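You operate a simulated robot arm through the tools that you are given. There is no shell and no other tool. Be economical: measure what you need, move in short steps, check, and stop when the job is done.

The job below is to be done with a simulated robot arm. You get a single attempt, and the scene is never put back.

## Task
Lift the disc off the jar with the press, then stand the jar in the long tray.
Fine: leave the disc on the blue post on the slide, with the slide out; use the empty pocket. Where these are worked on the way, their far stop is far enough and under half their travel is too little: slide of the press.
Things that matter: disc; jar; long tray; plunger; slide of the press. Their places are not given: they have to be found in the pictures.

It is judged by the outcome, as a careful person would: the job done as asked, and still so three seconds after it is handed in. It fails if anything else is knocked over, pushed out of place, dropped, spilled or broken.

## Robot
A 6-joint arm with a two-finger gripper, fixed in place. Base frame: the origin is at the foot of the arm, x ahead of it, y to its left, z up; the work surface is at about z = 0.86. Lengths are in m, angles in rad, forces in N, time in s.
With the tool pointing down near the work surface it reaches from about 0.14 to 0.68 m from the base axis. Its first joint turns from -1.152 to 1.152 rad. Payload 2.45 kg.
The TCP is the grasp point between the finger pads, 0.03 m short of the fingertips. In the tool frame z runs along the fingers and y along their closing line. The gripper opens to 0.106 m. The gripper's body begins 0.079 m behind the TCP.
Orientation is that of the tool frame in the base frame, as a unit quaternion [w, x, y, z]. With the fingers straight down and closing along the base's y, the tool's x points along the base's -x, its y along +y and its z along -z.

## Interface
- The arm moves only by the tool play_rows. Its argument "deltas" is one flat list of numbers, 7 for each row, row after row: the shift along the tool's x, y, z in m, then the turn, a rotation vector about the tool's x, y, z in rad, then the gripper command, from -1 (shut) to 1 (fully open), values between in proportion. In form: [tx, ty, tz, ax, ay, az, grip, tx, ty, tz, ax, ay, az, grip, ...]. A call has 1 to 8 rows; each row shifts and turns the commanded pose from where the row before left it, along the tool's axes as they then stand. Rows are played at 5 a second. More than 0.05 m and 0.15 rad between two rows, or a gripper value outside its range, and nothing of the call is played. Where a pose cannot be reached the arm comes as near as it can. A force on the tool above 50 N (or 10 N above the force at the start of the call, whichever is more), or a blocked arm, ends the call early, and 0.2 s more pass. The fingers move at their own pace (about 0.153 m/s each) and stop on an object; they squeeze with about 31 N. The grip force told is the motor's: it shows also when the fingers shut on nothing. Time passes only in rows, and 0.2 s behind the last, so rows that do not move let the fingers close. The reply holds the time, the measured pose of the TCP, the force on the tool along the base axes, the opening and the grip force, in the units named above and with some noise, with the torque about the TCP (base axes, N m) and any sound that the robot's microphone picked up.
- Cameras (640 x 400 px; columns grow to the right, rows downward): "scene" is fixed at [0.0449, 0.4097, 1.3943]; the picture's right is [-0.85, -0.53, 0.00], its down [-0.34, 0.55, -0.76] and it looks along [0.40, -0.64, -0.65] (base axes); focal length 214 px, centre (320, 200). "wrist" rides on the gripper at [0.076, -0.002, -0.106] in the tool frame; the picture's right is [0.02, 1.00, 0.00], its down [-0.78, 0.02, -0.62] and it looks along [-0.62, 0.01, 0.78] (tool axes); focal length 247 px, centre (320, 200).
- snapshot(camera): a new picture of that camera. It takes no simulated time.
- probe_pixels(camera, pixels): for up to 12 pixels [column, row] of the newest picture of that camera ("zoom" is the newest enlarged one), the place [x, y, z] in the base frame of the surface seen there, good to about 0.003 m. It takes no simulated time.
- close_up(camera, box): a new picture of the part [left, top, right, bottom] of that camera's present view, enlarged. It takes no simulated time.
- job_done(): hands the job in; it is judged then, once.

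Keep the steps short. Do not move on a guess: measure, check each grasp and each placing, and mend mistakes. In all there are 80 turns and 38 pictures (those below and enlarged ones count). Leave the gripper open and the arm clear of the work at the hand-in unless told otherwise, and finish with a single line.

The tools are called after "Request:" as name(argument=value, ...) on one line, values as JSON. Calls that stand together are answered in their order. play_rows: Moves the arm, as the interface text tells. Its arguments: {"type":"object","properties":{"deltas":{"type":"array","items":{"type":"number"}}},"required":["deltas"]} The other tools are called the same way: snapshot (camera) takes a picture; probe_pixels (camera, pixels) gives the place of the surface under pixels of a picture; close_up (camera, box) takes an enlarged picture of a part of a camera's view; job_done () hands the job in.

At the start:

```text
time_s: 0.0
ee_pos: [0.3113, 0.0052, 1.2901]
ee_rot: [0.001, 0.0, 1.0, 0.0]
force: [0.2, 0.9, -0.5]
torque: [0.01, 0.0, -0.02]
grip_width: 0.1059
gripper_force: 0.0
```

scene: 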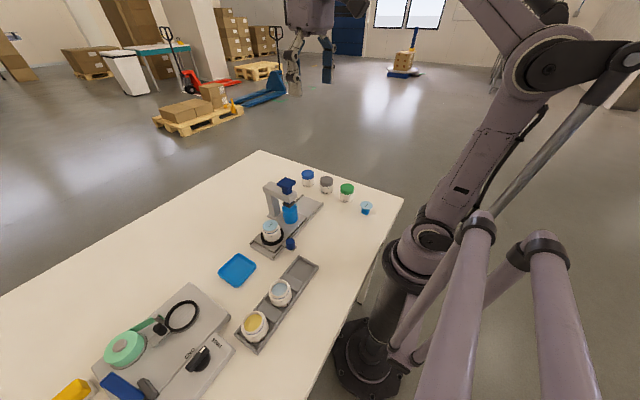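
wrist: 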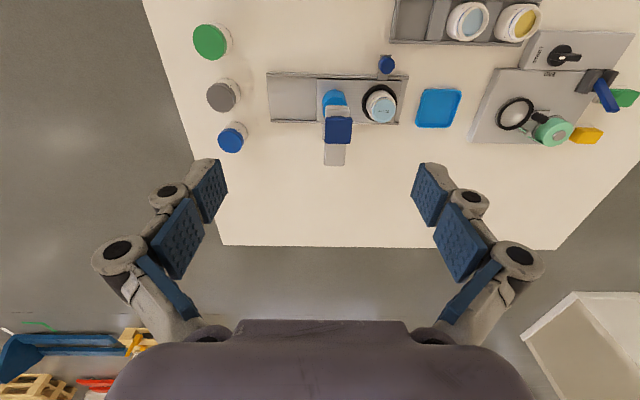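

I see the press around scene pixel (285,215) and the long tray around (275,300). I'll enlarge both to see the details.

Request:
close_up(camera="scene", box=[230, 160, 390, 260])

Request:
close_up(camera="wrist", box=[250, 0, 570, 200])

```text
4.00 times, centred on (310, 210) of scene
```

zoom: 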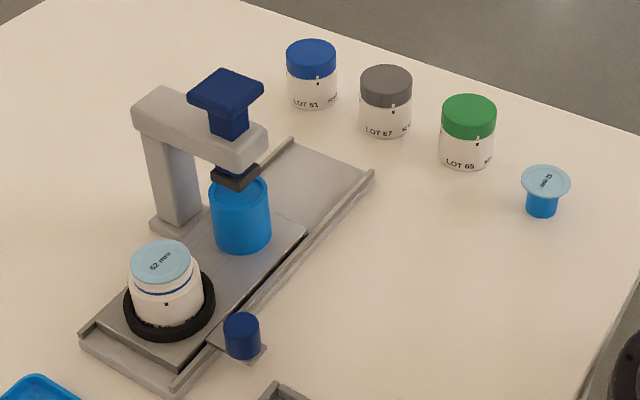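

```text
2.00 times, centred on (410, 100) of wrist
```

zoom: 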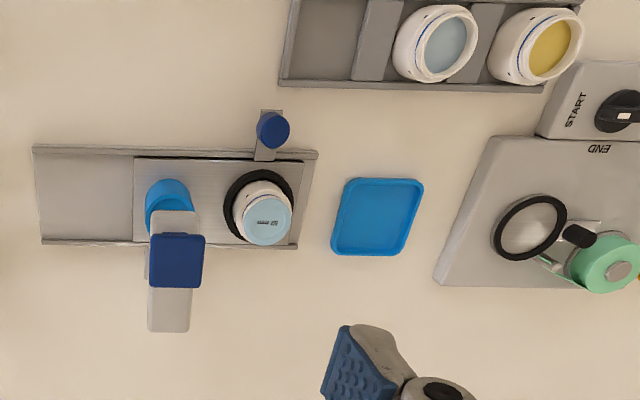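

The slide holds a jar in a black ring on its +y side. The blue post sits under the plunger, and the knob is on the near side. I'll measure these points and the tray pockets.

Request:
probe_pixels(camera="zoom", pixels=[[272, 130], [178, 262], [268, 222], [165, 190], [210, 215], [85, 200], [225, 160], [325, 40], [378, 45], [440, 45], [545, 45], [268, 155]])

Request:
probe_pixels(camera="scene", pixels=[[287, 183], [271, 224], [290, 242], [290, 207], [304, 268], [298, 277], [316, 263], [297, 259], [280, 288], [254, 321], [366, 206], [275, 210]])

Request:
close_up(camera="scene", box=[220, 240, 348, 360])

```text
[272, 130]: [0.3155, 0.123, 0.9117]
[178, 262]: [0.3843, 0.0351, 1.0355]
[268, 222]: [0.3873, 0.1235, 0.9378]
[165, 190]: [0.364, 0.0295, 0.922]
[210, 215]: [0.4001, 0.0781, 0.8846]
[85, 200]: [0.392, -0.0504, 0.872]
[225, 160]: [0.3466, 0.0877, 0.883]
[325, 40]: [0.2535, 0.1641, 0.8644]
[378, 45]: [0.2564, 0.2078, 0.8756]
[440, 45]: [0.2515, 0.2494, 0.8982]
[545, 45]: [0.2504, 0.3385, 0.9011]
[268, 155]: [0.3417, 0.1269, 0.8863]
```

```text
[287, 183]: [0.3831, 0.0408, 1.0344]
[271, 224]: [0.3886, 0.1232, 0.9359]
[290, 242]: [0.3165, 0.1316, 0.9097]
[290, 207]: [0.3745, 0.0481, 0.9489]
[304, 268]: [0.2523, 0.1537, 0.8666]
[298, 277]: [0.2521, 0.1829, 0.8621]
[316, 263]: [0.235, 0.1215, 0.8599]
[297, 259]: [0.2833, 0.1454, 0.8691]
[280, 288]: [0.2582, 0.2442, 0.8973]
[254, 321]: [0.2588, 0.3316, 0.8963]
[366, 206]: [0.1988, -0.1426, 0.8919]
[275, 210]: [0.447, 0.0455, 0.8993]
```

```text
3.33 times, centred on (284, 300) of scene
```

zoom: 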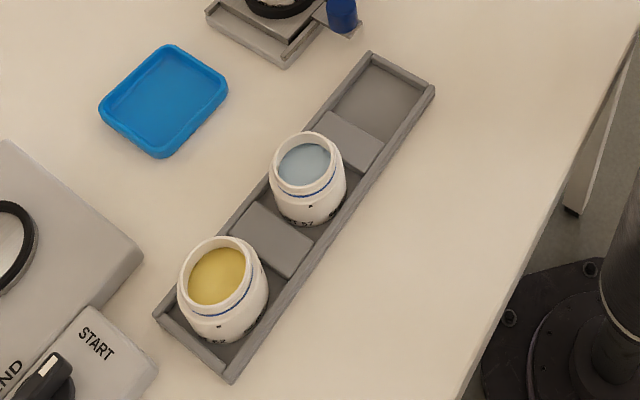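

The knob is near (0.316, 0.125, top 0.911), the plunger head near (0.384, 0.038, top 1.035) and the jar disc near (0.388, 0.123, 0.937). Next I move above the knob and look again.

Request:
play_rows(deltas=[-0.001, 0.02, 0.04, 0, 0, 0, 0.3, -0.001, 0.02, 0.04, 0, 0, 0, 0.3, -0.001, 0.02, 0.04, 0, 0, 0, 0.3, -0.001, 0.02, 0.04, 0, 0, 0, 0.3, -0.001, 0.02, 0.04, 0, 0, 0, 0.3, 0, 0.02, 0.04, 0, 0, 0, 0.3, 0, 0, 0.04, 0, 0, 0, 0.3, 0, 0, 0, 0, 0, 0, 0.3])

Request:
snapshot(camera="wrist")

```text
time_s: 1.8
ee_pos: [0.3153, 0.1262, 1.0102]
ee_rot: [0.002, -0.001, 1.0, 0.0]
force: [-0.7, 0.2, -0.4]
torque: [-0.03, -0.04, 0.01]
grip_width: 0.0689
gripper_force: 0.0
```

```text
32 pictures are left
```

wrist: 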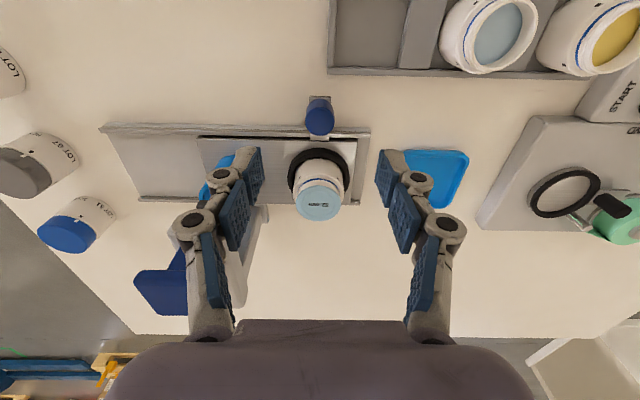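

Request:
probe_pixels(camera="wrist", pixels=[[320, 100], [310, 115], [331, 115], [320, 125], [320, 137], [320, 205], [347, 80], [405, 60], [370, 72], [370, 5], [318, 160], [300, 205]])

Request:
close_up(camera="wrist", box=[240, 80, 400, 230])

```text
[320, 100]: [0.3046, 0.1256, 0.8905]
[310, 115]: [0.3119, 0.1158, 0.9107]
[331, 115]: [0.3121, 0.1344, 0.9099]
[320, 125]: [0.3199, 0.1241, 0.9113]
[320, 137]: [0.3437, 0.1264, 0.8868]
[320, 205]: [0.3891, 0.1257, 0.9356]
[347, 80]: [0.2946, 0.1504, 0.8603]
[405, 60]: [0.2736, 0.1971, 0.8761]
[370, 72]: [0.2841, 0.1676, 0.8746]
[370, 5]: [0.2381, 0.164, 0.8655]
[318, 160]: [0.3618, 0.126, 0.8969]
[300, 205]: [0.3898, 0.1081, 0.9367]
```

```text
2.67 times, centred on (320, 155) of wrist
```

zoom: 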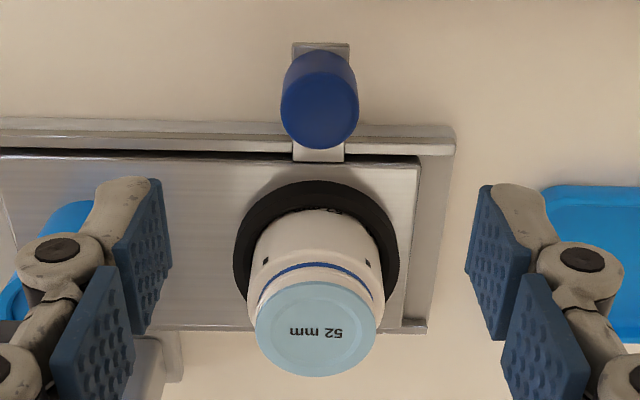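

The knob centre is at (0.314, 0.125), from z 0.889 to 0.911. I go down with the tips just above the tongue and close on the knob.

Request:
play_rows(deltas=[0, 0, 0.03, 0, 0, 0, 0.3, 0.001, -0.001, 0.03, 0, 0, 0, 0.3, 0, 0, 0.029, 0, 0, 0, 0.3, 0, 0, 0, 0, 0, 0, 0.3, 0, 0, 0, 0, 0, 0, -0.9, 0, 0, 0, 0, 0, 0, -0.9])

```text
time_s: 3.2
ee_pos: [0.3168, 0.1236, 0.9226]
ee_rot: [0.001, 0.0, 1.0, 0.0]
force: [-0.1, 0.4, -3.1]
torque: [0.05, 0.11, -0.02]
grip_width: 0.0251
gripper_force: 45.6
```

The knob is held (width 0.025). I slide gently towards -y.

Request:
play_rows(deltas=[0, -0.005, 0, 0, 0, 0, -0.9, 0, -0.01, 0, 0, 0, 0, -0.9, 0, -0.01, 0, 0, 0, 0, -0.9, 0, -0.01, 0, 0, 0, 0, -0.9, 0, -0.01, 0, 0, 0, 0, -0.9, 0, -0.01, 0, 0, 0, 0, -0.9, 0, -0.01, 0, 0, 0, 0, -0.9])

Request:
snapshot(camera="scene")

```text
time_s: 4.8
ee_pos: [0.3157, 0.0588, 0.9227]
ee_rot: [0.0, 0.0, 1.0, 0.0]
force: [-11.2, -0.7, 21.9]
torque: [0.0, 0.28, 0.01]
grip_width: 0.0252
gripper_force: 45.3
```

```text
30 pictures are left
```

scene: 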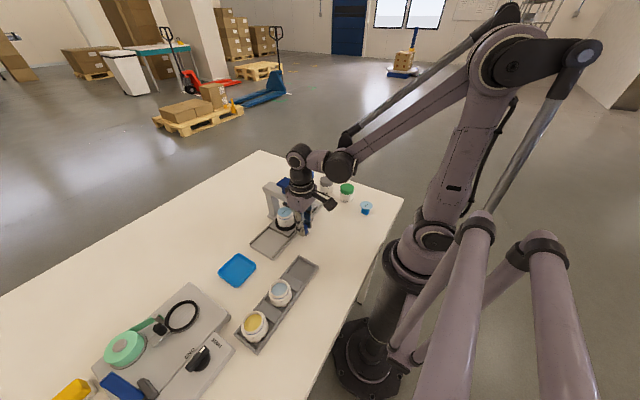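

The slide is moving smoothly and the jar is moving along with it. I continue to the stop in small steps.

Request:
play_rows(deltas=[0, -0.008, 0, 0, 0, 0, -0.9, 0, -0.006, 0, 0, 0, 0, -0.9, 0, -0.005, 0, 0, 0, 0, -0.9, 0, -0.004, 0, 0, 0, 0, -0.9, 0, -0.003, 0, 0, 0, 0, -0.9, 0, -0.003, 0, 0, 0, 0, -0.9])

Request:
close_up(camera="scene", box=[230, 160, 390, 260])

```text
time_s: 6.2
ee_pos: [0.3167, 0.0339, 0.9209]
ee_rot: [0.0, -0.002, 1.0, 0.006]
force: [-9.5, 28.4, 12.7]
torque: [0.61, 0.54, 0.24]
grip_width: 0.0251
gripper_force: 44.5
```

```text
4.00 times, centred on (310, 210) of scene
```

zoom: 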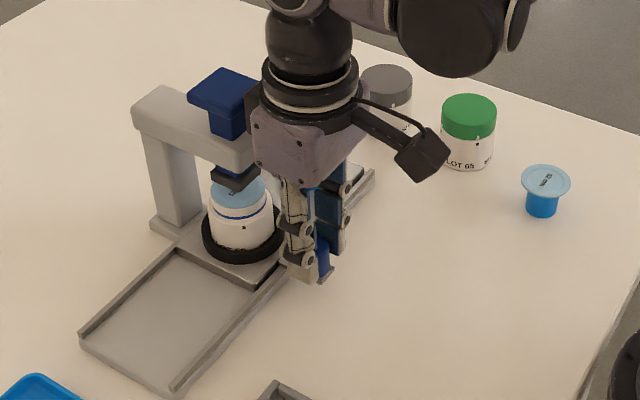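

The stop is reached (28 N, y 0.034) and the jar is under the plunger. I ease off, open, rise, and measure the plunger head.

Request:
play_rows(deltas=[0, 0.004, 0, 0, 0, 0, -0.9, 0, 0, 0, 0, 0, 0, 0, 0, 0, 0, 0, 0, 0, 0.0, 0, 0, -0.03, 0, 0, 0, 0, 0, 0, -0.05, 0, 0, 0, 0, 0, 0, -0.05, 0, 0, 0, 0, 0.01, 0, -0.05, 0, 0, 0, -0.9, 0, 0, 0, 0, 0, 0, -0.9])

Request:
snapshot(camera="wrist")

Request:
close_up(camera="scene", box=[230, 160, 390, 260])

Request:
probe_pixels(camera="zoom", pixels=[[190, 97], [225, 72], [261, 88], [228, 108], [228, 90], [235, 180], [240, 192], [225, 195], [242, 348]])

```text
refused: row 7 steps farther than a row can; nothing moved
```

```text
28 pictures are left
```

wrist: 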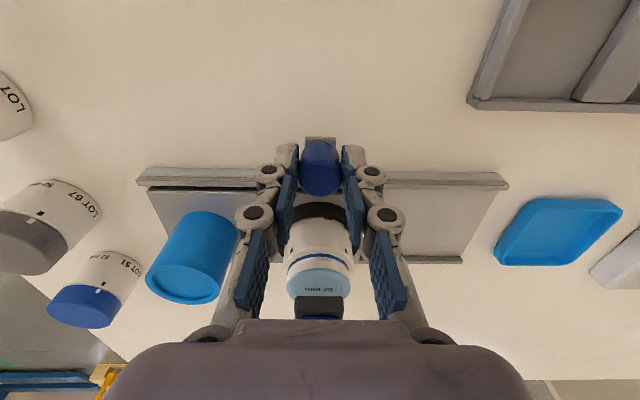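

```text
4.00 times, centred on (310, 210) of scene
```

zoom: 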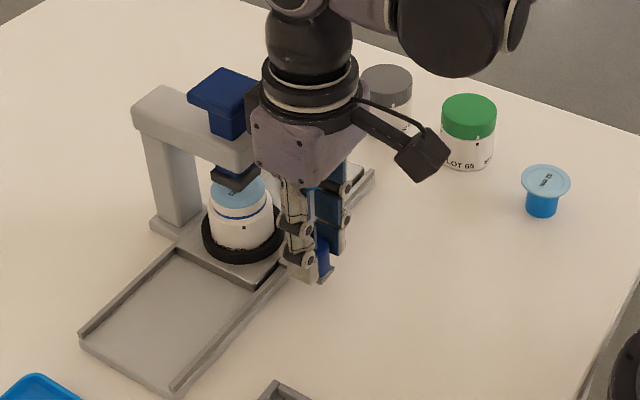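

```text
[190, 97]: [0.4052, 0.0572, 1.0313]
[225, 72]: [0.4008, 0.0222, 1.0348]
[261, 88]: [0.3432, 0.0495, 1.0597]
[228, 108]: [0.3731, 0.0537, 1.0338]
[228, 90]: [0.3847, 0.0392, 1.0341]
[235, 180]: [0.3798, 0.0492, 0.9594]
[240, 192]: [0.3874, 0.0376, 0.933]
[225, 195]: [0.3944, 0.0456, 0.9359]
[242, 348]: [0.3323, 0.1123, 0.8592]
```

The call was refused because one step was too long, so I resend it with shorter steps. The plunger head centre is about (0.386, 0.038), top 1.034.

Request:
play_rows(deltas=[0, 0.004, 0, 0, 0, 0, -0.9, 0, 0, 0, 0, 0, 0, 0, 0, 0, 0, 0, 0, 0, 0.0, 0, 0, -0.03, 0, 0, 0, 0, 0, 0, -0.045, 0, 0, 0, 0, 0, 0, -0.045, 0, 0, 0, 0, 0, 0, -0.045, 0, 0, 0, -1, 0, 0, 0, 0, 0, 0, -1])

Request:
close_up(camera="scene", box=[230, 160, 390, 260])

Request:
probe_pixels(camera="zoom", pixels=[[190, 97], [225, 72], [261, 88], [228, 108], [228, 90], [240, 192], [242, 200], [242, 322], [205, 237]])

```text
time_s: 8.0
ee_pos: [0.3155, 0.0335, 1.0882]
ee_rot: [0.001, 0.0, 1.0, 0.0]
force: [0.0, 0.6, 0.6]
torque: [0.03, 0.0, 0.01]
grip_width: 0.0002
gripper_force: 28.4
```

```text
4.00 times, centred on (310, 210) of scene
```

zoom: 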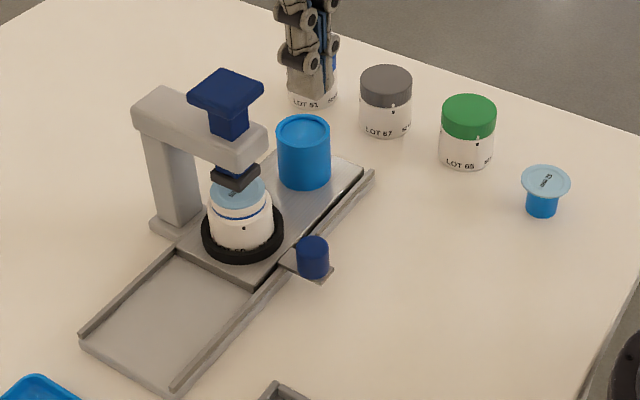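

```text
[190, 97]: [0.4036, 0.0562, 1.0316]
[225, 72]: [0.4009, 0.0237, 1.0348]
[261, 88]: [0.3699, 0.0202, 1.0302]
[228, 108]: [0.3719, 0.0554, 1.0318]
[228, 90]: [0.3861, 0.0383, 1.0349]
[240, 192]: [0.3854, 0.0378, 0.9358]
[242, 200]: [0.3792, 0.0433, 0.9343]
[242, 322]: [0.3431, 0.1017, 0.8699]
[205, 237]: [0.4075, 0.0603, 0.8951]
```

The jar is centred under the plunger. With the fingers shut I move over the head at (0.387, 0.038), then press down carefully.

Request:
play_rows(deltas=[-0.036, 0.002, -0.005, 0, 0, 0, -1, -0.035, 0.002, 0.005, 0, 0, 0, -1, 0, 0, 0, 0, 0, 0, -1, 0, 0, 0.015, 0, 0, 0, -1, 0, 0, 0.007, 0, 0, 0, -1, 0, 0, 0.005, 0, 0, 0, -1, 0, 0, 0.005, 0, 0, 0, -1])

```text
time_s: 9.6
ee_pos: [0.3873, 0.0371, 1.0548]
ee_rot: [0.001, 0.0, 1.0, 0.0]
force: [-0.6, -1.2, 1.6]
torque: [-0.04, -0.03, 0.01]
grip_width: 0.006
gripper_force: 29.0
```

Request:
close_up(camera="scene", box=[230, 160, 390, 260])

```text
4.00 times, centred on (310, 210) of scene
```

zoom: 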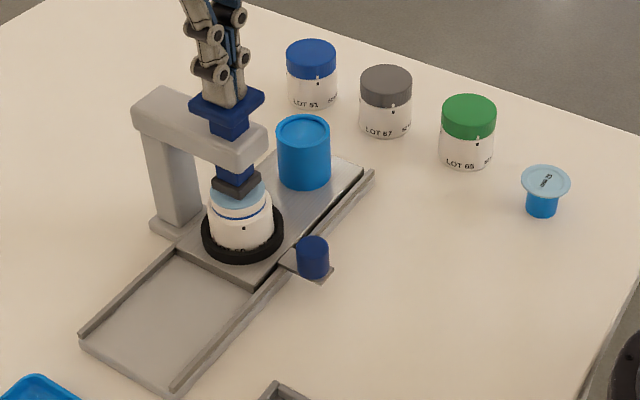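

The plunger is going down easily, about 1 cm so far. I continue in small steps until it meets the disc.

Request:
play_rows(deltas=[0, 0, 0.004, 0, 0, 0, -1, 0, 0, 0.003, 0, 0, 0, -1, 0, 0, 0.002, 0, 0, 0, -1])

```text
time_s: 10.3
ee_pos: [0.3879, 0.0379, 1.0506]
ee_rot: [0.0, 0.0, 1.0, 0.0]
force: [-3.8, -0.8, 18.8]
torque: [-0.03, 0.09, 0.03]
grip_width: 0.0062
gripper_force: 28.5
heard: click
stopped in row 3: the force on the tool passed its limit at 57 N (the readings are from after the stop); the commanded pose is now the measured one
```

A click was heard and the force peaked. I lift off slowly and see whether the disc comes up with the plunger.

Request:
play_rows(deltas=[0, 0, -0.005, 0, 0, 0, -1, 0, 0, -0.01, 0, 0, 0, -1, 0, 0, -0.02, 0, 0, 0, -1, 0, 0, -0.03, 0, 0, 0, -1, 0, 0, 0, 0, 0, 0, -1])

Request:
close_up(camera="scene", box=[230, 160, 390, 260])

```text
time_s: 11.5
ee_pos: [0.3889, 0.0378, 1.1161]
ee_rot: [0.001, 0.001, 1.0, 0.0]
force: [0.3, 0.6, 1.3]
torque: [-0.02, -0.02, 0.0]
grip_width: 0.0001
gripper_force: 28.3
```

```text
4.00 times, centred on (310, 210) of scene
```

zoom: 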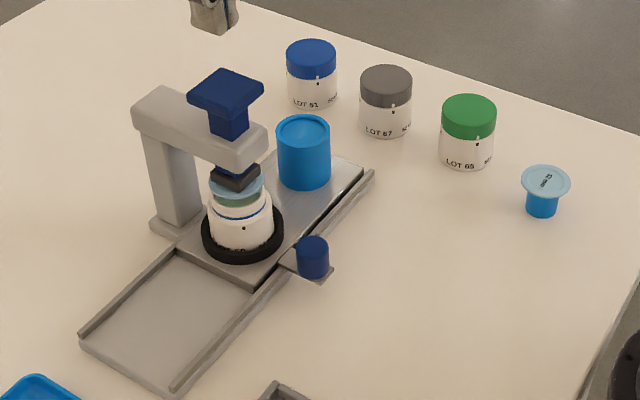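

The disc is stuck to the raised plunger and the jar is open (green inside). Now I go back to the knob at (0.316, 0.034) to pull the slide out.

Request:
play_rows(deltas=[0.037, -0.002, 0, 0, 0, 0, -1, 0.037, -0.002, 0, 0, 0, 0, 0.2, 0, 0, 0.045, 0, 0, 0, 0.2, 0, 0, 0.045, 0, 0, 0, 0.2, 0, 0, 0.045, 0, 0, 0, 0.2, 0, 0, 0.04, 0, 0, 0, 0.2, 0, 0, 0.0185, 0, 0, 0, 0.2, 0, 0, 0, 0, 0, 0, 0.2])

Request:
snapshot(camera="wrist")

```text
time_s: 13.3
ee_pos: [0.3137, 0.0336, 0.9211]
ee_rot: [0.001, 0.0, 1.0, 0.0]
force: [-0.4, 0.2, 0.4]
torque: [-0.01, 0.0, -0.01]
grip_width: 0.0635
gripper_force: 0.0
```

```text
23 pictures are left
```

wrist: 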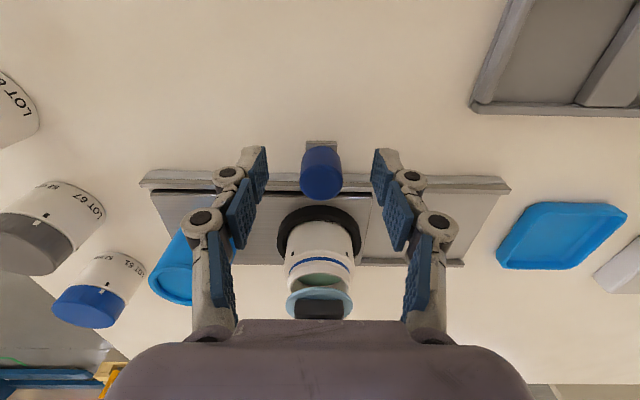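

The knob sits between the fingers. I close on it, then slide towards +y slowly, since the jar is now open.

Request:
play_rows(deltas=[0, 0, 0, 0, 0, 0, -0.9, 0, 0, 0, 0, 0, 0, -0.9, 0, 0.004, 0, 0, 0, 0, -0.9, 0, 0.008, 0, 0, 0, 0, -0.9, 0, 0.008, 0, 0, 0, 0, -0.9, 0, 0.008, 0, 0, 0, 0, -0.9, 0, 0.008, 0, 0, 0, 0, -0.9, 0, 0.008, 0, 0, 0, 0, -0.9])

Request:
play_rows(deltas=[0, 0.008, 0, 0, 0, 0, -0.9, 0, 0.008, 0, 0, 0, 0, -0.9, 0, 0.008, 0, 0, 0, 0, -0.9, 0, 0.008, 0, 0, 0, 0, -0.9, 0, 0.006, 0, 0, 0, 0, -0.9, 0, 0.004, 0, 0, 0, 0, -0.9, 0, 0.003, 0, 0, 0, 0, -0.9, 0, 0.002, 0, 0, 0, 0, -0.9])

```text
time_s: 15.1
ee_pos: [0.3145, 0.0789, 0.9207]
ee_rot: [0.0, -0.001, 1.0, 0.0]
force: [-7.9, -0.1, 4.4]
torque: [-0.02, -0.24, 0.04]
grip_width: 0.025
gripper_force: 45.3
```

```text
time_s: 16.9
ee_pos: [0.3135, 0.1249, 0.9208]
ee_rot: [0.001, 0.0, 1.0, -0.001]
force: [-9.7, -1.1, 11.8]
torque: [0.14, 0.24, -0.02]
grip_width: 0.025
gripper_force: 45.0
```

I nudge on to find the stop, then release and rise.

Request:
play_rows(deltas=[0, 0.002, 0, 0, 0, 0, -0.9, 0, 0.002, 0, 0, 0, 0, -0.9])

```text
time_s: 17.5
ee_pos: [0.3142, 0.1256, 0.9218]
ee_rot: [0.001, 0.002, 1.0, -0.004]
force: [-9.2, -26.8, 9.0]
torque: [-0.72, -0.59, -0.23]
grip_width: 0.0253
gripper_force: 45.0
```

The outer stop is reached (-27 N at y 0.1256). I ease back, open, rise, and check.

Request:
play_rows(deltas=[0, -0.003, 0, 0, 0, 0, -0.9, 0, 0, 0, 0, 0, 0, 0.1, 0, 0, 0, 0, 0, 0, 0.1, 0, 0, -0.03, 0, 0, 0, 0.1, 0, 0, -0.045, 0, 0, 0, 0.1, 0, 0, -0.045, 0, 0, 0, 0.1, 0, 0, -0.045, 0, 0, 0, -1, 0, -0.03, 0, 0, 0, 0, -1])

Request:
close_up(camera="scene", box=[230, 160, 390, 260])

```text
time_s: 19.3
ee_pos: [0.3141, 0.0964, 1.086]
ee_rot: [0.001, 0.001, 1.0, 0.001]
force: [0.2, -0.1, -0.2]
torque: [0.01, -0.02, 0.01]
grip_width: 0.0001
gripper_force: 28.9
```

```text
4.00 times, centred on (310, 210) of scene
```

zoom: 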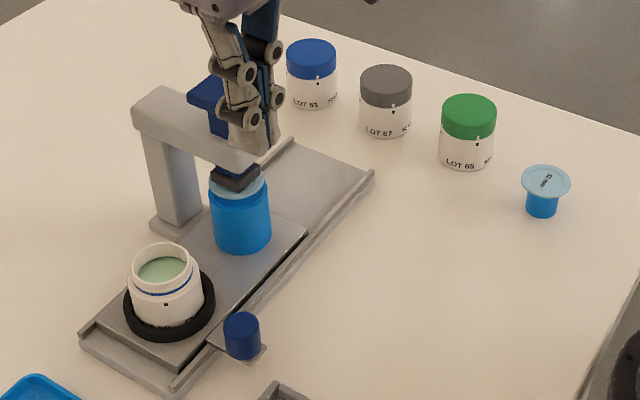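

The post is under the plunger with the disc above it. I move over the head and press again.

Request:
play_rows(deltas=[0, -0.029, -0.008, 0, 0, 0, -1, 0, -0.029, 0, 0, 0, 0, -1, -0.036, 0, 0, 0, 0, 0, -1, -0.036, 0, 0.005, 0, 0, 0, -1, -0.001, 0, 0.017, 0, 0, 0, -1, 0, 0, 0.008, 0, 0, 0, -1, 0, 0, 0.006, 0, 0, 0, -1, 0, 0, 0.004, 0, 0, 0, -1])

```text
time_s: 21.1
ee_pos: [0.3877, 0.0379, 1.0551]
ee_rot: [0.001, 0.0, 1.0, 0.0]
force: [-0.1, -1.6, 0.7]
torque: [-0.01, 0.04, -0.01]
grip_width: 0.0061
gripper_force: 28.4
```

Request:
play_rows(deltas=[0, 0, 0.003, 0, 0, 0, -1, 0, 0, 0.002, 0, 0, 0, -1, 0, 0, 0.002, 0, 0, 0, -1, 0, 0, 0.002, 0, 0, 0, -1, 0, 0, 0.002, 0, 0, 0, -1, 0, 0, 0.002, 0, 0, 0, -1])

```text
time_s: 22.0
ee_pos: [0.3879, 0.0388, 1.0497]
ee_rot: [0.0, 0.001, 1.0, -0.001]
force: [-3.1, 0.2, 20.6]
torque: [0.03, 0.11, 0.01]
grip_width: 0.0062
gripper_force: 28.4
heard: click
stopped in row 4: the force on the tool passed its limit at 56 N (the readings are from after the stop); the commanded pose is now the measured one
```

A second click was heard. I lift off and check that the disc stays on the post.

Request:
play_rows(deltas=[0, 0, -0.005, 0, 0, 0, -1, 0, 0, -0.01, 0, 0, 0, -1, 0, 0, -0.02, 0, 0, 0, -1, 0, 0, -0.04, 0, 0, 0, -1, 0, 0, -0.04, 0, 0, 0, -1, 0, 0, 0, 0, 0, 0, -1])

Request:
close_up(camera="scene", box=[230, 160, 390, 260])

Request:
probe_pixels(camera="zoom", pixels=[[225, 190], [240, 178], [240, 190], [262, 185], [160, 253], [195, 260], [165, 280], [130, 270], [166, 315], [228, 90], [208, 300], [183, 248]])

```text
time_s: 23.4
ee_pos: [0.3886, 0.0388, 1.1637]
ee_rot: [0.001, 0.0, 1.0, 0.0]
force: [0.6, -0.3, 0.0]
torque: [0.0, 0.03, 0.03]
grip_width: 0.0002
gripper_force: 28.2
```

```text
4.00 times, centred on (310, 210) of scene
```

zoom: 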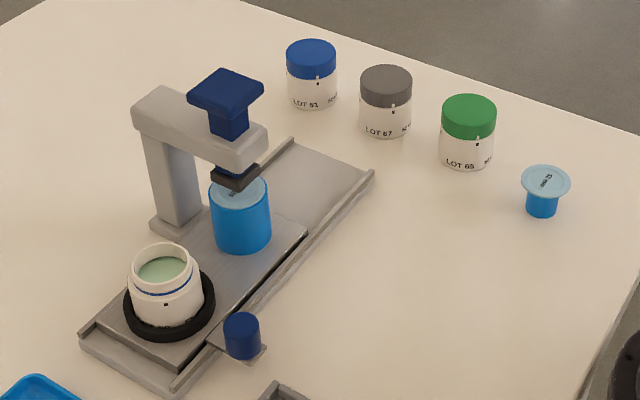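

```text
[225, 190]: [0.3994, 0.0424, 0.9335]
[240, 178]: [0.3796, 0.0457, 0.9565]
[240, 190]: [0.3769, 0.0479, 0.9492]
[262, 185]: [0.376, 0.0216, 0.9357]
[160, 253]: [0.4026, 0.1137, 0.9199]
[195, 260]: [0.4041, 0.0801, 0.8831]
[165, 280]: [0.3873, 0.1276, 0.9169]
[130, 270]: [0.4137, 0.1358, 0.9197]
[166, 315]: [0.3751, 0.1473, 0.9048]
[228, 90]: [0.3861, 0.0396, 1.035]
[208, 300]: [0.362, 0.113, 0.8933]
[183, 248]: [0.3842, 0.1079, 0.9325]
```

The disc sits on the post and the plunger has come up empty. Next is the jar: I move above it at (0.388, 0.125) and turn the hand 90° so the fingers close along x, clear of the press.

Request:
play_rows(deltas=[0, 0.043, 0, 0, 0, 0, 0.5, 0, 0.043, 0, 0, 0, 0, 0.5, 0, 0, 0, 0, 0, 0.1428, 0.5, 0, 0, 0, 0, 0, 0.1428, 0.5, 0, 0, 0, 0, 0, 0.1428, 0.5, 0, 0, 0, 0, 0, 0.1428, 0.5, 0, 0, 0, 0, 0, 0.1428, 0.5, 0, 0, 0, 0, 0, 0.1428, 0.5])

Request:
play_rows(deltas=[0, 0, 0, 0, 0, 0.1428, 0.5, 0, 0, 0, 0, 0, 0.1428, 0.5, 0, 0, 0, 0, 0, 0.1428, 0.5, 0, 0, 0, 0, 0, 0.1428, 0.5, 0, 0, 0, 0, 0, 0.1428, 0.5, 0, 0, 0.04, 0, 0, 0, 0.5, 0, 0, 0.04, 0, 0, 0, 0.5, 0, 0, 0, 0, 0, 0, 0.5])

Request:
snapshot(camera="wrist")

```text
time_s: 25.2
ee_pos: [0.3879, 0.1245, 1.1633]
ee_rot: [0.001, 0.417, 0.909, 0.0]
force: [-0.2, 0.0, 0.0]
torque: [0.0, -0.03, 0.0]
grip_width: 0.0792
gripper_force: 0.1
```

```text
time_s: 27.0
ee_pos: [0.3873, 0.1226, 1.0828]
ee_rot: [0.0, 0.708, 0.706, 0.001]
force: [-0.6, -0.6, -0.3]
torque: [0.0, -0.02, -0.01]
grip_width: 0.0795
gripper_force: 0.0
```

```text
20 pictures are left
```

wrist: 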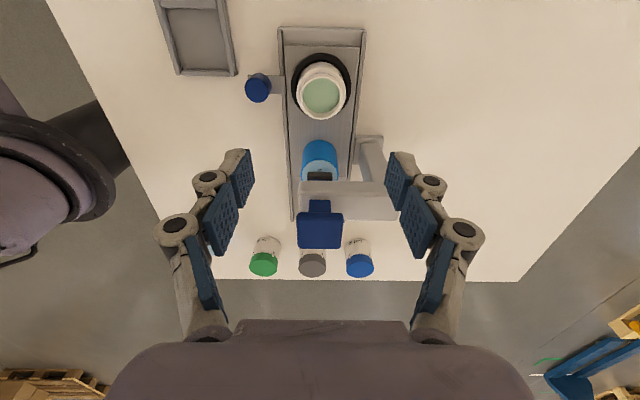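

Request:
close_up(camera="wrist", box=[260, 20, 388, 140])

Request:
probe_pixels(camera="wrist", pixels=[[321, 66], [299, 92], [345, 92], [321, 118], [297, 85], [347, 85], [158, 5], [181, 73], [236, 73], [226, 3], [200, 40], [290, 110]])

```text
3.33 times, centred on (324, 80) of wrist
```

zoom: 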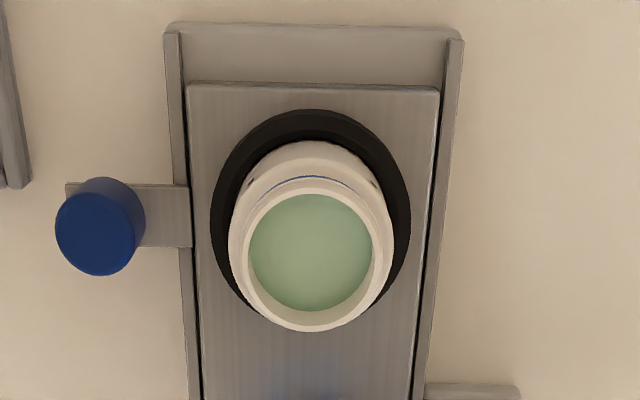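

```text
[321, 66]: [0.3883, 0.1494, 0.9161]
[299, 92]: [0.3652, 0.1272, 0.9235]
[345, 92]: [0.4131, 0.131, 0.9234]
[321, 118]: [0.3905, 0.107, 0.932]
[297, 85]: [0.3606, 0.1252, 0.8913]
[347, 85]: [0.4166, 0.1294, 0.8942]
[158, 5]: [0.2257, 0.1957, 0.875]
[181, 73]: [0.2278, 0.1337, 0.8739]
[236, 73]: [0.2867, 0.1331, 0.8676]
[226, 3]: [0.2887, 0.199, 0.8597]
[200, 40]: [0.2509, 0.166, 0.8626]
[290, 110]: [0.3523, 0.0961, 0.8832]
```

The jar is centred at about (0.389, 0.126), roughly 0.05 m across, with the holder ring's top at 0.893. I go down so the tips stop just above the ring.

Request:
play_rows(deltas=[0.003, 0.002, 0.04, 0, 0, 0, 0.5, 0, 0, 0.04, 0, 0, 0, 0.5, 0, 0, 0.04, 0, 0, 0, 0.5, 0, 0, 0.02, 0, 0, 0, 0.5, 0, 0, 0.013, 0, 0, 0, 0.5, 0, 0, 0, 0, 0, 0, 0.5])

Request:
snapshot(camera="wrist")

```text
time_s: 28.4
ee_pos: [0.3903, 0.1269, 0.9307]
ee_rot: [0.001, 0.707, 0.707, 0.0]
force: [-0.3, -0.4, 0.9]
torque: [0.0, 0.0, 0.0]
grip_width: 0.0794
gripper_force: 0.0
```

```text
18 pictures are left
```

wrist: 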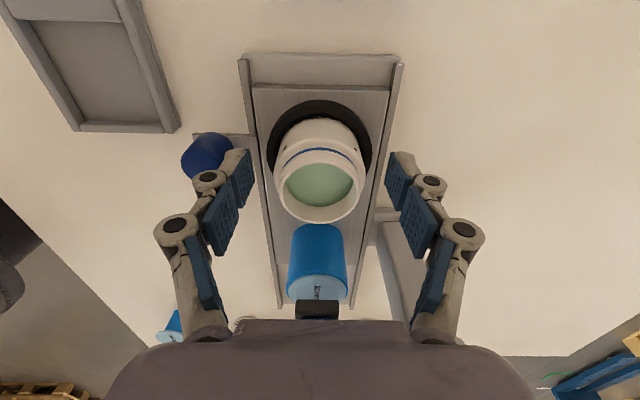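

The jar is between the fingers and clear of everything. I close.

Request:
play_rows(deltas=[0, 0, 0.002, 0, 0, 0, 0.5, 0, 0, 0, 0, 0, 0, -0.2, 0, 0, 0, 0, 0, 0, -0.2, 0, 0, 0, 0, 0, 0, -0.2])

```text
time_s: 29.4
ee_pos: [0.3907, 0.1268, 0.9295]
ee_rot: [0.001, 0.707, 0.707, 0.001]
force: [-1.1, -0.5, 3.2]
torque: [-0.02, 0.0, -0.01]
grip_width: 0.0508
gripper_force: 30.9
```

The jar is gripped (0.051 m, 31 N). I lift straight up slowly, and check.

Request:
play_rows(deltas=[0, 0, -0.005, 0, 0, 0, -0.2, 0, 0, -0.01, 0, 0, 0, -0.2, 0, 0, -0.015, 0, 0, 0, -0.2, 0, 0, -0.02, 0, 0, 0, -0.2, 0, 0, -0.02, 0, 0, 0, -0.2, 0, 0, -0.01, 0, 0, 0, -0.2])

Request:
snapshot(camera="scene")

Request:
snapshot(camera="wrist")

```text
time_s: 30.8
ee_pos: [0.3902, 0.1276, 1.0093]
ee_rot: [0.001, 0.707, 0.707, 0.001]
force: [0.1, -0.1, -0.2]
torque: [0.01, 0.0, -0.02]
grip_width: 0.051
gripper_force: 31.3
```

```text
17 pictures are left
```

scene: 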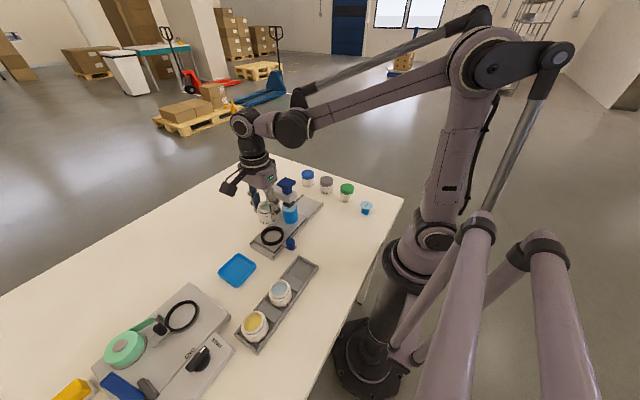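

```text
16 pictures are left
```

wrist: 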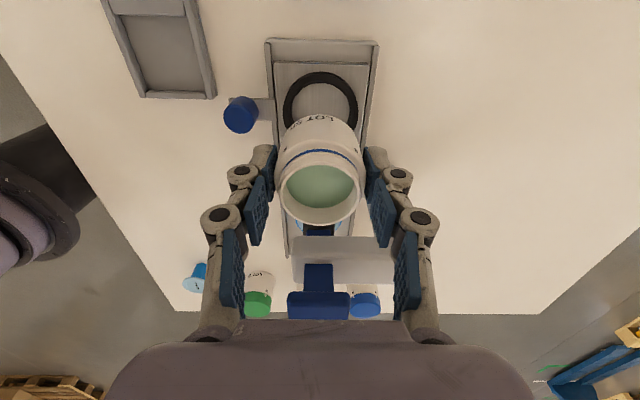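

The jar is held upright. I measure the empty pocket's edges (wrist pixels about (105..215, 0..98)).

Request:
probe_pixels(camera="wrist", pixels=[[118, 16], [146, 88], [204, 86], [185, 16], [160, 50], [130, 50], [195, 50], [170, 88], [150, 14], [140, 96], [214, 96], [150, 5]])

Request:
close_up(camera="wrist", box=[90, 0, 230, 110])

Request:
close_up(camera="scene", box=[260, 245, 332, 290])

```text
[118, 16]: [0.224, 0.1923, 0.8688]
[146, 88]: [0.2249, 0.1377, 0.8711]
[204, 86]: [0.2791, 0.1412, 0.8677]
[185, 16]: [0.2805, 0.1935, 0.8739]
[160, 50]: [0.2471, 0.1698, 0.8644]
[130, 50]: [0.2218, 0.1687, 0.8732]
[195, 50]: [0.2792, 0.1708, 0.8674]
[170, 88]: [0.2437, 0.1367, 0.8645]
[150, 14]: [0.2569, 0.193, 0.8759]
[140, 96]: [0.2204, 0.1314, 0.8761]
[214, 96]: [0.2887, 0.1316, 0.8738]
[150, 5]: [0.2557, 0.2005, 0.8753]
```

```text
3.64 times, centred on (160, 55) of wrist
```

zoom: 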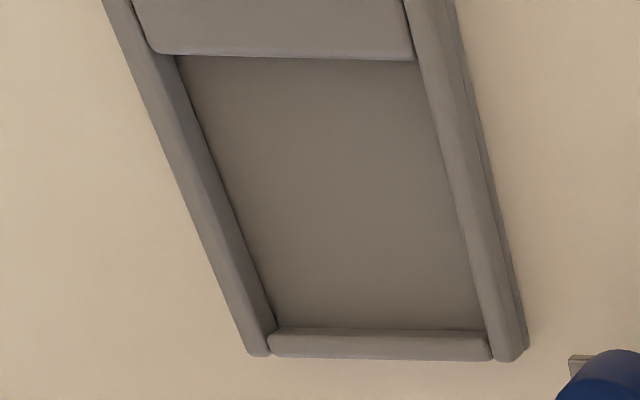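

```text
8.89 times, centred on (296, 268) of scene
```

zoom: 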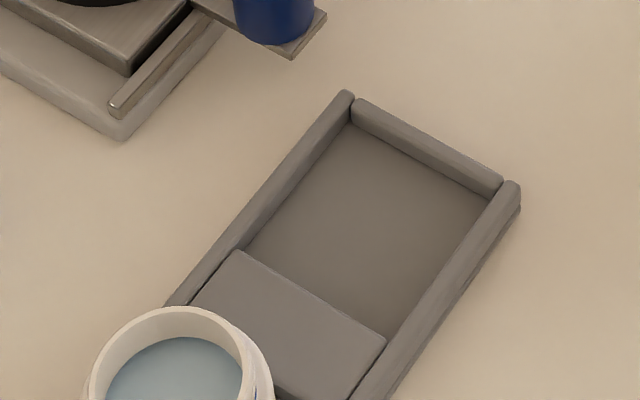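

I refine the pocket edges in the enlarged scene picture.

Request:
probe_pixels(camera="zoom", pixels=[[292, 195], [300, 175], [284, 170], [450, 270], [462, 262], [475, 262], [430, 152], [420, 165], [417, 150], [300, 295], [308, 285], [500, 235]])

```text
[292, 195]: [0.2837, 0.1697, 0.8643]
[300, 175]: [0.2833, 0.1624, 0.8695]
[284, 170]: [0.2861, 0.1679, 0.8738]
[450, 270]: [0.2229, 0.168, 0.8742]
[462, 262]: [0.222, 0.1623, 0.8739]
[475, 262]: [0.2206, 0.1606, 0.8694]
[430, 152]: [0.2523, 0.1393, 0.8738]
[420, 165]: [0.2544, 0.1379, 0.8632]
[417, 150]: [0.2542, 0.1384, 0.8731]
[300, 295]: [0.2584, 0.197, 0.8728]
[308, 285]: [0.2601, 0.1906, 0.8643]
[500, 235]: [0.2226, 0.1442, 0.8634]
```

The pocket's centre is about (0.2545, 0.165), its inside about 0.055 wide, floor 0.864 and wall top 0.875. I carry the jar over and hover.

Request:
play_rows(deltas=[0.0076, -0.0271, 0, 0, 0, 0, -0.2, 0.0076, -0.0271, 0, 0, 0, 0, -0.2, 0.0076, -0.0271, 0, 0, 0, 0, -0.2, 0.0076, -0.0271, 0, 0, 0, 0, -0.2, 0.0072, -0.0273, 0, 0, 0, 0, -0.2, 0, 0, 0.03, 0, 0, 0, -0.2, 0, 0, 0.03, 0, 0, 0, -0.2, 0, 0, 0, 0, 0, 0, -0.2])

Request:
snapshot(camera="wrist")

Request:
close_up(camera="scene", box=[248, 220, 344, 290])

```text
time_s: 32.6
ee_pos: [0.2537, 0.1646, 0.9496]
ee_rot: [0.0, 0.707, 0.707, 0.001]
force: [-0.2, 0.0, 0.2]
torque: [0.02, -0.01, 0.01]
grip_width: 0.0509
gripper_force: 30.9
```

```text
13 pictures are left
```

wrist: 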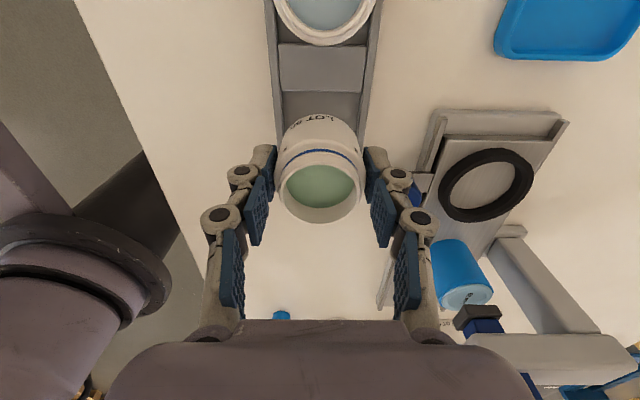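

```text
5.71 times, centred on (296, 255) of scene
```

zoom: 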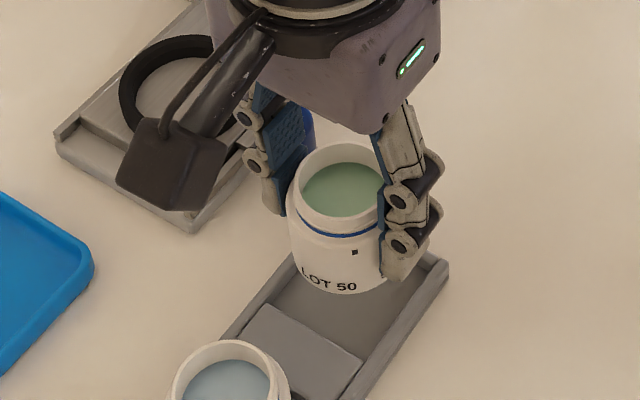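

Request:
probe_pixels(camera="wrist", pixels=[[276, 100], [282, 105], [363, 105], [368, 100], [320, 90], [320, 100], [320, 125], [321, 222], [283, 185], [363, 185], [320, 165], [270, 20]])

Request:
probe_pixels(camera="zoom", pixels=[[335, 288], [370, 285], [335, 260], [335, 150], [300, 200], [290, 235], [290, 320], [390, 320], [320, 340]])

```text
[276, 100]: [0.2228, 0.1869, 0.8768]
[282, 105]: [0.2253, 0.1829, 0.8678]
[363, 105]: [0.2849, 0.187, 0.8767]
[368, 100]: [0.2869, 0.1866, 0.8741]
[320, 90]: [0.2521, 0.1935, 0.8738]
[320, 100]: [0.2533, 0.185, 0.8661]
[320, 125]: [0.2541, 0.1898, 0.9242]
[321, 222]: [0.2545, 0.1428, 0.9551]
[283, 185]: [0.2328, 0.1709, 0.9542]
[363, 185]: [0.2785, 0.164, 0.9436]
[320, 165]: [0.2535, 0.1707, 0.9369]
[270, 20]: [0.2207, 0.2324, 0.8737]
```

```text
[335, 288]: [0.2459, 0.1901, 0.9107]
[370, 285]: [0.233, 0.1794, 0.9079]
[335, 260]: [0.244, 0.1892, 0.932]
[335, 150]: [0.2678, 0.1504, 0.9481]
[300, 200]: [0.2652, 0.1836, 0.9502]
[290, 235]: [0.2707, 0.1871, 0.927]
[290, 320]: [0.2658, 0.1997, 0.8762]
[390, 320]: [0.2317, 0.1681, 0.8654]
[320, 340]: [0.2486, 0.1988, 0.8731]
```

The jar centre is (0.254, 0.165) and the pocket centre (0.2545, 0.166). I shift by a millimetre and go down, with fine steps at the end.

Request:
play_rows(deltas=[0.0013, 0.0007, 0.01, 0, 0, 0, -0.2, 0, 0, 0.01, 0, 0, 0, -0.2, 0, 0, 0.008, 0, 0, 0, -0.2, 0, 0, 0.004, 0, 0, 0, -0.2, 0, 0, 0.003, 0, 0, 0, -0.2, 0, 0, 0.002, 0, 0, 0, -0.2, 0, 0, 0, 0, 0, 0, -0.2])

Request:
close_up(camera="scene", box=[248, 220, 344, 290])

```text
time_s: 34.2
ee_pos: [0.2564, 0.1667, 0.9125]
ee_rot: [0.001, 0.707, 0.707, 0.0]
force: [-0.6, 0.3, -0.4]
torque: [0.03, 0.02, 0.02]
grip_width: 0.0508
gripper_force: 31.1
```

```text
5.71 times, centred on (296, 255) of scene
```

zoom: 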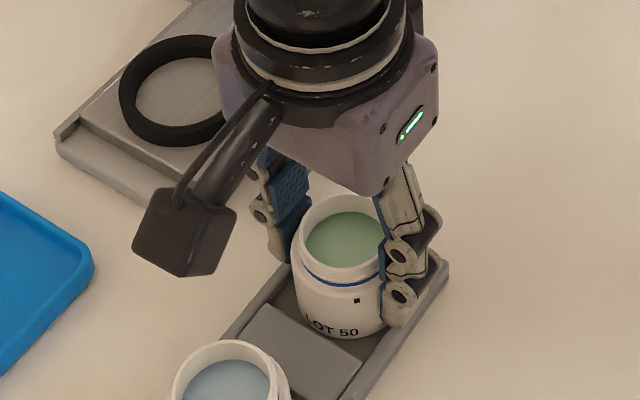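

There is no contact yet and the jar is between the walls. I continue in 1 mm steps.

Request:
play_rows(deltas=[0, 0, 0.0015, 0, 0, 0, -0.2, 0, 0, 0.001, 0, 0, 0, -0.2, 0, 0, 0.001, 0, 0, 0, -0.2, 0, 0, 0, 0, 0, 0, -0.2])

```text
time_s: 35.2
ee_pos: [0.2545, 0.1657, 0.9074]
ee_rot: [0.0, 0.707, 0.707, 0.001]
force: [-2.8, 0.3, 24.6]
torque: [-0.02, 0.03, -0.01]
grip_width: 0.0511
gripper_force: 31.4
```

The jar has landed (25 N at TCP 0.907, as expected). I ease off, open a little, rise and check.

Request:
play_rows(deltas=[0, 0, -0.001, 0, 0, 0, -0.2, 0, 0, 0, 0, 0, 0, 0.1, 0, 0, 0, 0, 0, 0, 0.25, 0, 0, 0, 0, 0, 0, 0.25, 0, 0, -0.02, 0, 0, 0, 0.25, 0, 0, -0.04, 0, 0, 0, 0.25, 0, 0, -0.04, 0, 0, 0, 0.25, 0, 0, -0.04, 0, 0, 0, 0.25])

Request:
play_rows(deltas=[0, 0, -0.045, 0, 0, 0, 0.5, 0, 0, -0.045, 0, 0, 0, 1, 0, 0, -0.045, 0, 0, 0, 1, -0.045, 0, 0, 0, 0, 0, 1, -0.045, 0, 0, 0, 0, 0, 1, -0.045, 0, 0, 0, 0, 0, 1, 0, 0, 0, 0, 0, 0, 1])

Request:
snapshot(camera="scene")

Request:
close_up(camera="scene", box=[216, 170, 376, 350])

```text
time_s: 37.0
ee_pos: [0.255, 0.166, 1.0483]
ee_rot: [0.001, 0.707, 0.707, 0.001]
force: [-0.5, 0.4, -0.3]
torque: [0.01, -0.03, 0.03]
grip_width: 0.0661
gripper_force: 0.0
```

```text
time_s: 38.6
ee_pos: [0.2552, 0.0313, 1.1852]
ee_rot: [0.001, 0.707, 0.707, 0.0]
force: [0.4, 0.0, -0.4]
torque: [-0.02, 0.01, 0.03]
grip_width: 0.106
gripper_force: 0.0
```

```text
10 pictures are left
```

scene: 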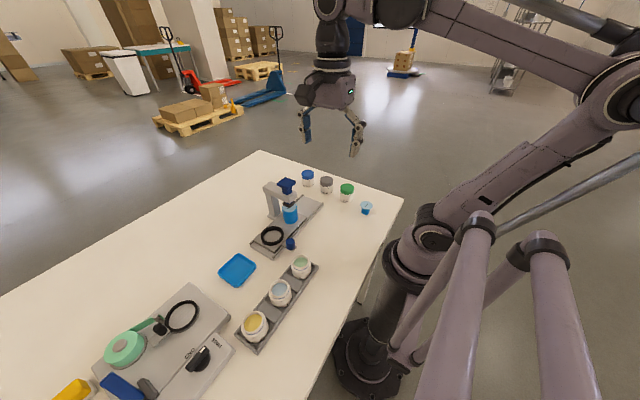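

```text
2.22 times, centred on (296, 260) of scene
```

zoom: 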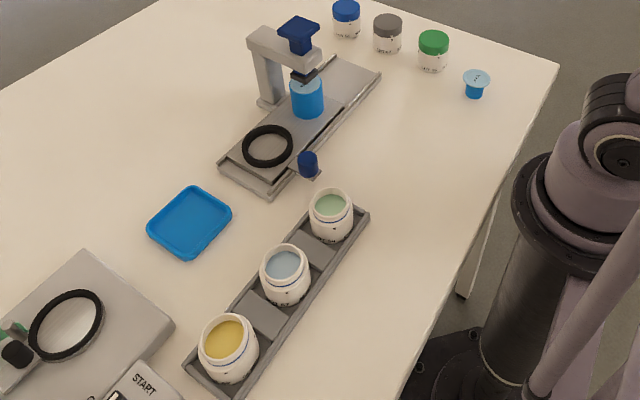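

I make a last check of the jar's seating and the disc with two enlarged views.

Request:
close_up(camera="scene", box=[262, 240, 342, 290])

Request:
probe_pixels(camera="zoom", pixels=[[318, 120], [275, 170], [360, 180], [300, 220], [312, 180], [230, 15]])

Request:
close_up(camera="scene", box=[240, 170, 336, 260])

```text
8.00 times, centred on (302, 265) of scene
```

zoom: 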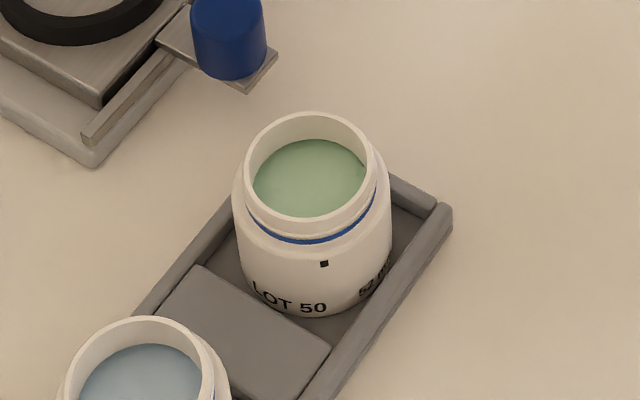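

```text
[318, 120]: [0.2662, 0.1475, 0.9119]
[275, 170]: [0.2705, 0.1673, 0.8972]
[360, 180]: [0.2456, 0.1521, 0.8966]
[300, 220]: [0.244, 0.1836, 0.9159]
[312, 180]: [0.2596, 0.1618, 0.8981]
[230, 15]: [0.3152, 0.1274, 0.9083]
```

```text
4.44 times, centred on (288, 215) of scene
```

zoom: 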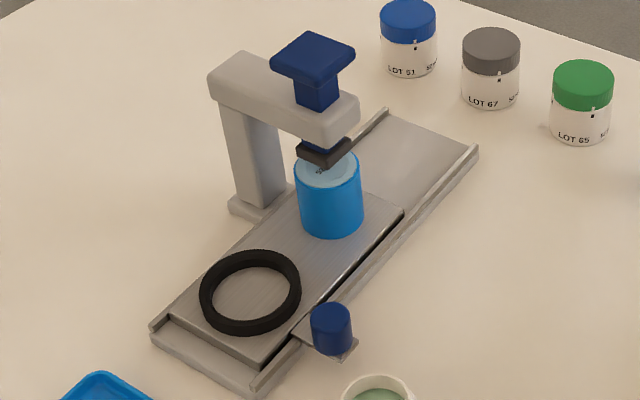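

The jar stands level in the empty pocket, the disc rests on the blue post, the slide is out, and the gripper is open and clear. I hand in.

Request:
job_done()

```text
The job is handed in.
```

The disc was lifted off with the press and left on the blue post with the slide out, and the jar stands level in the long tray's empty pocket.
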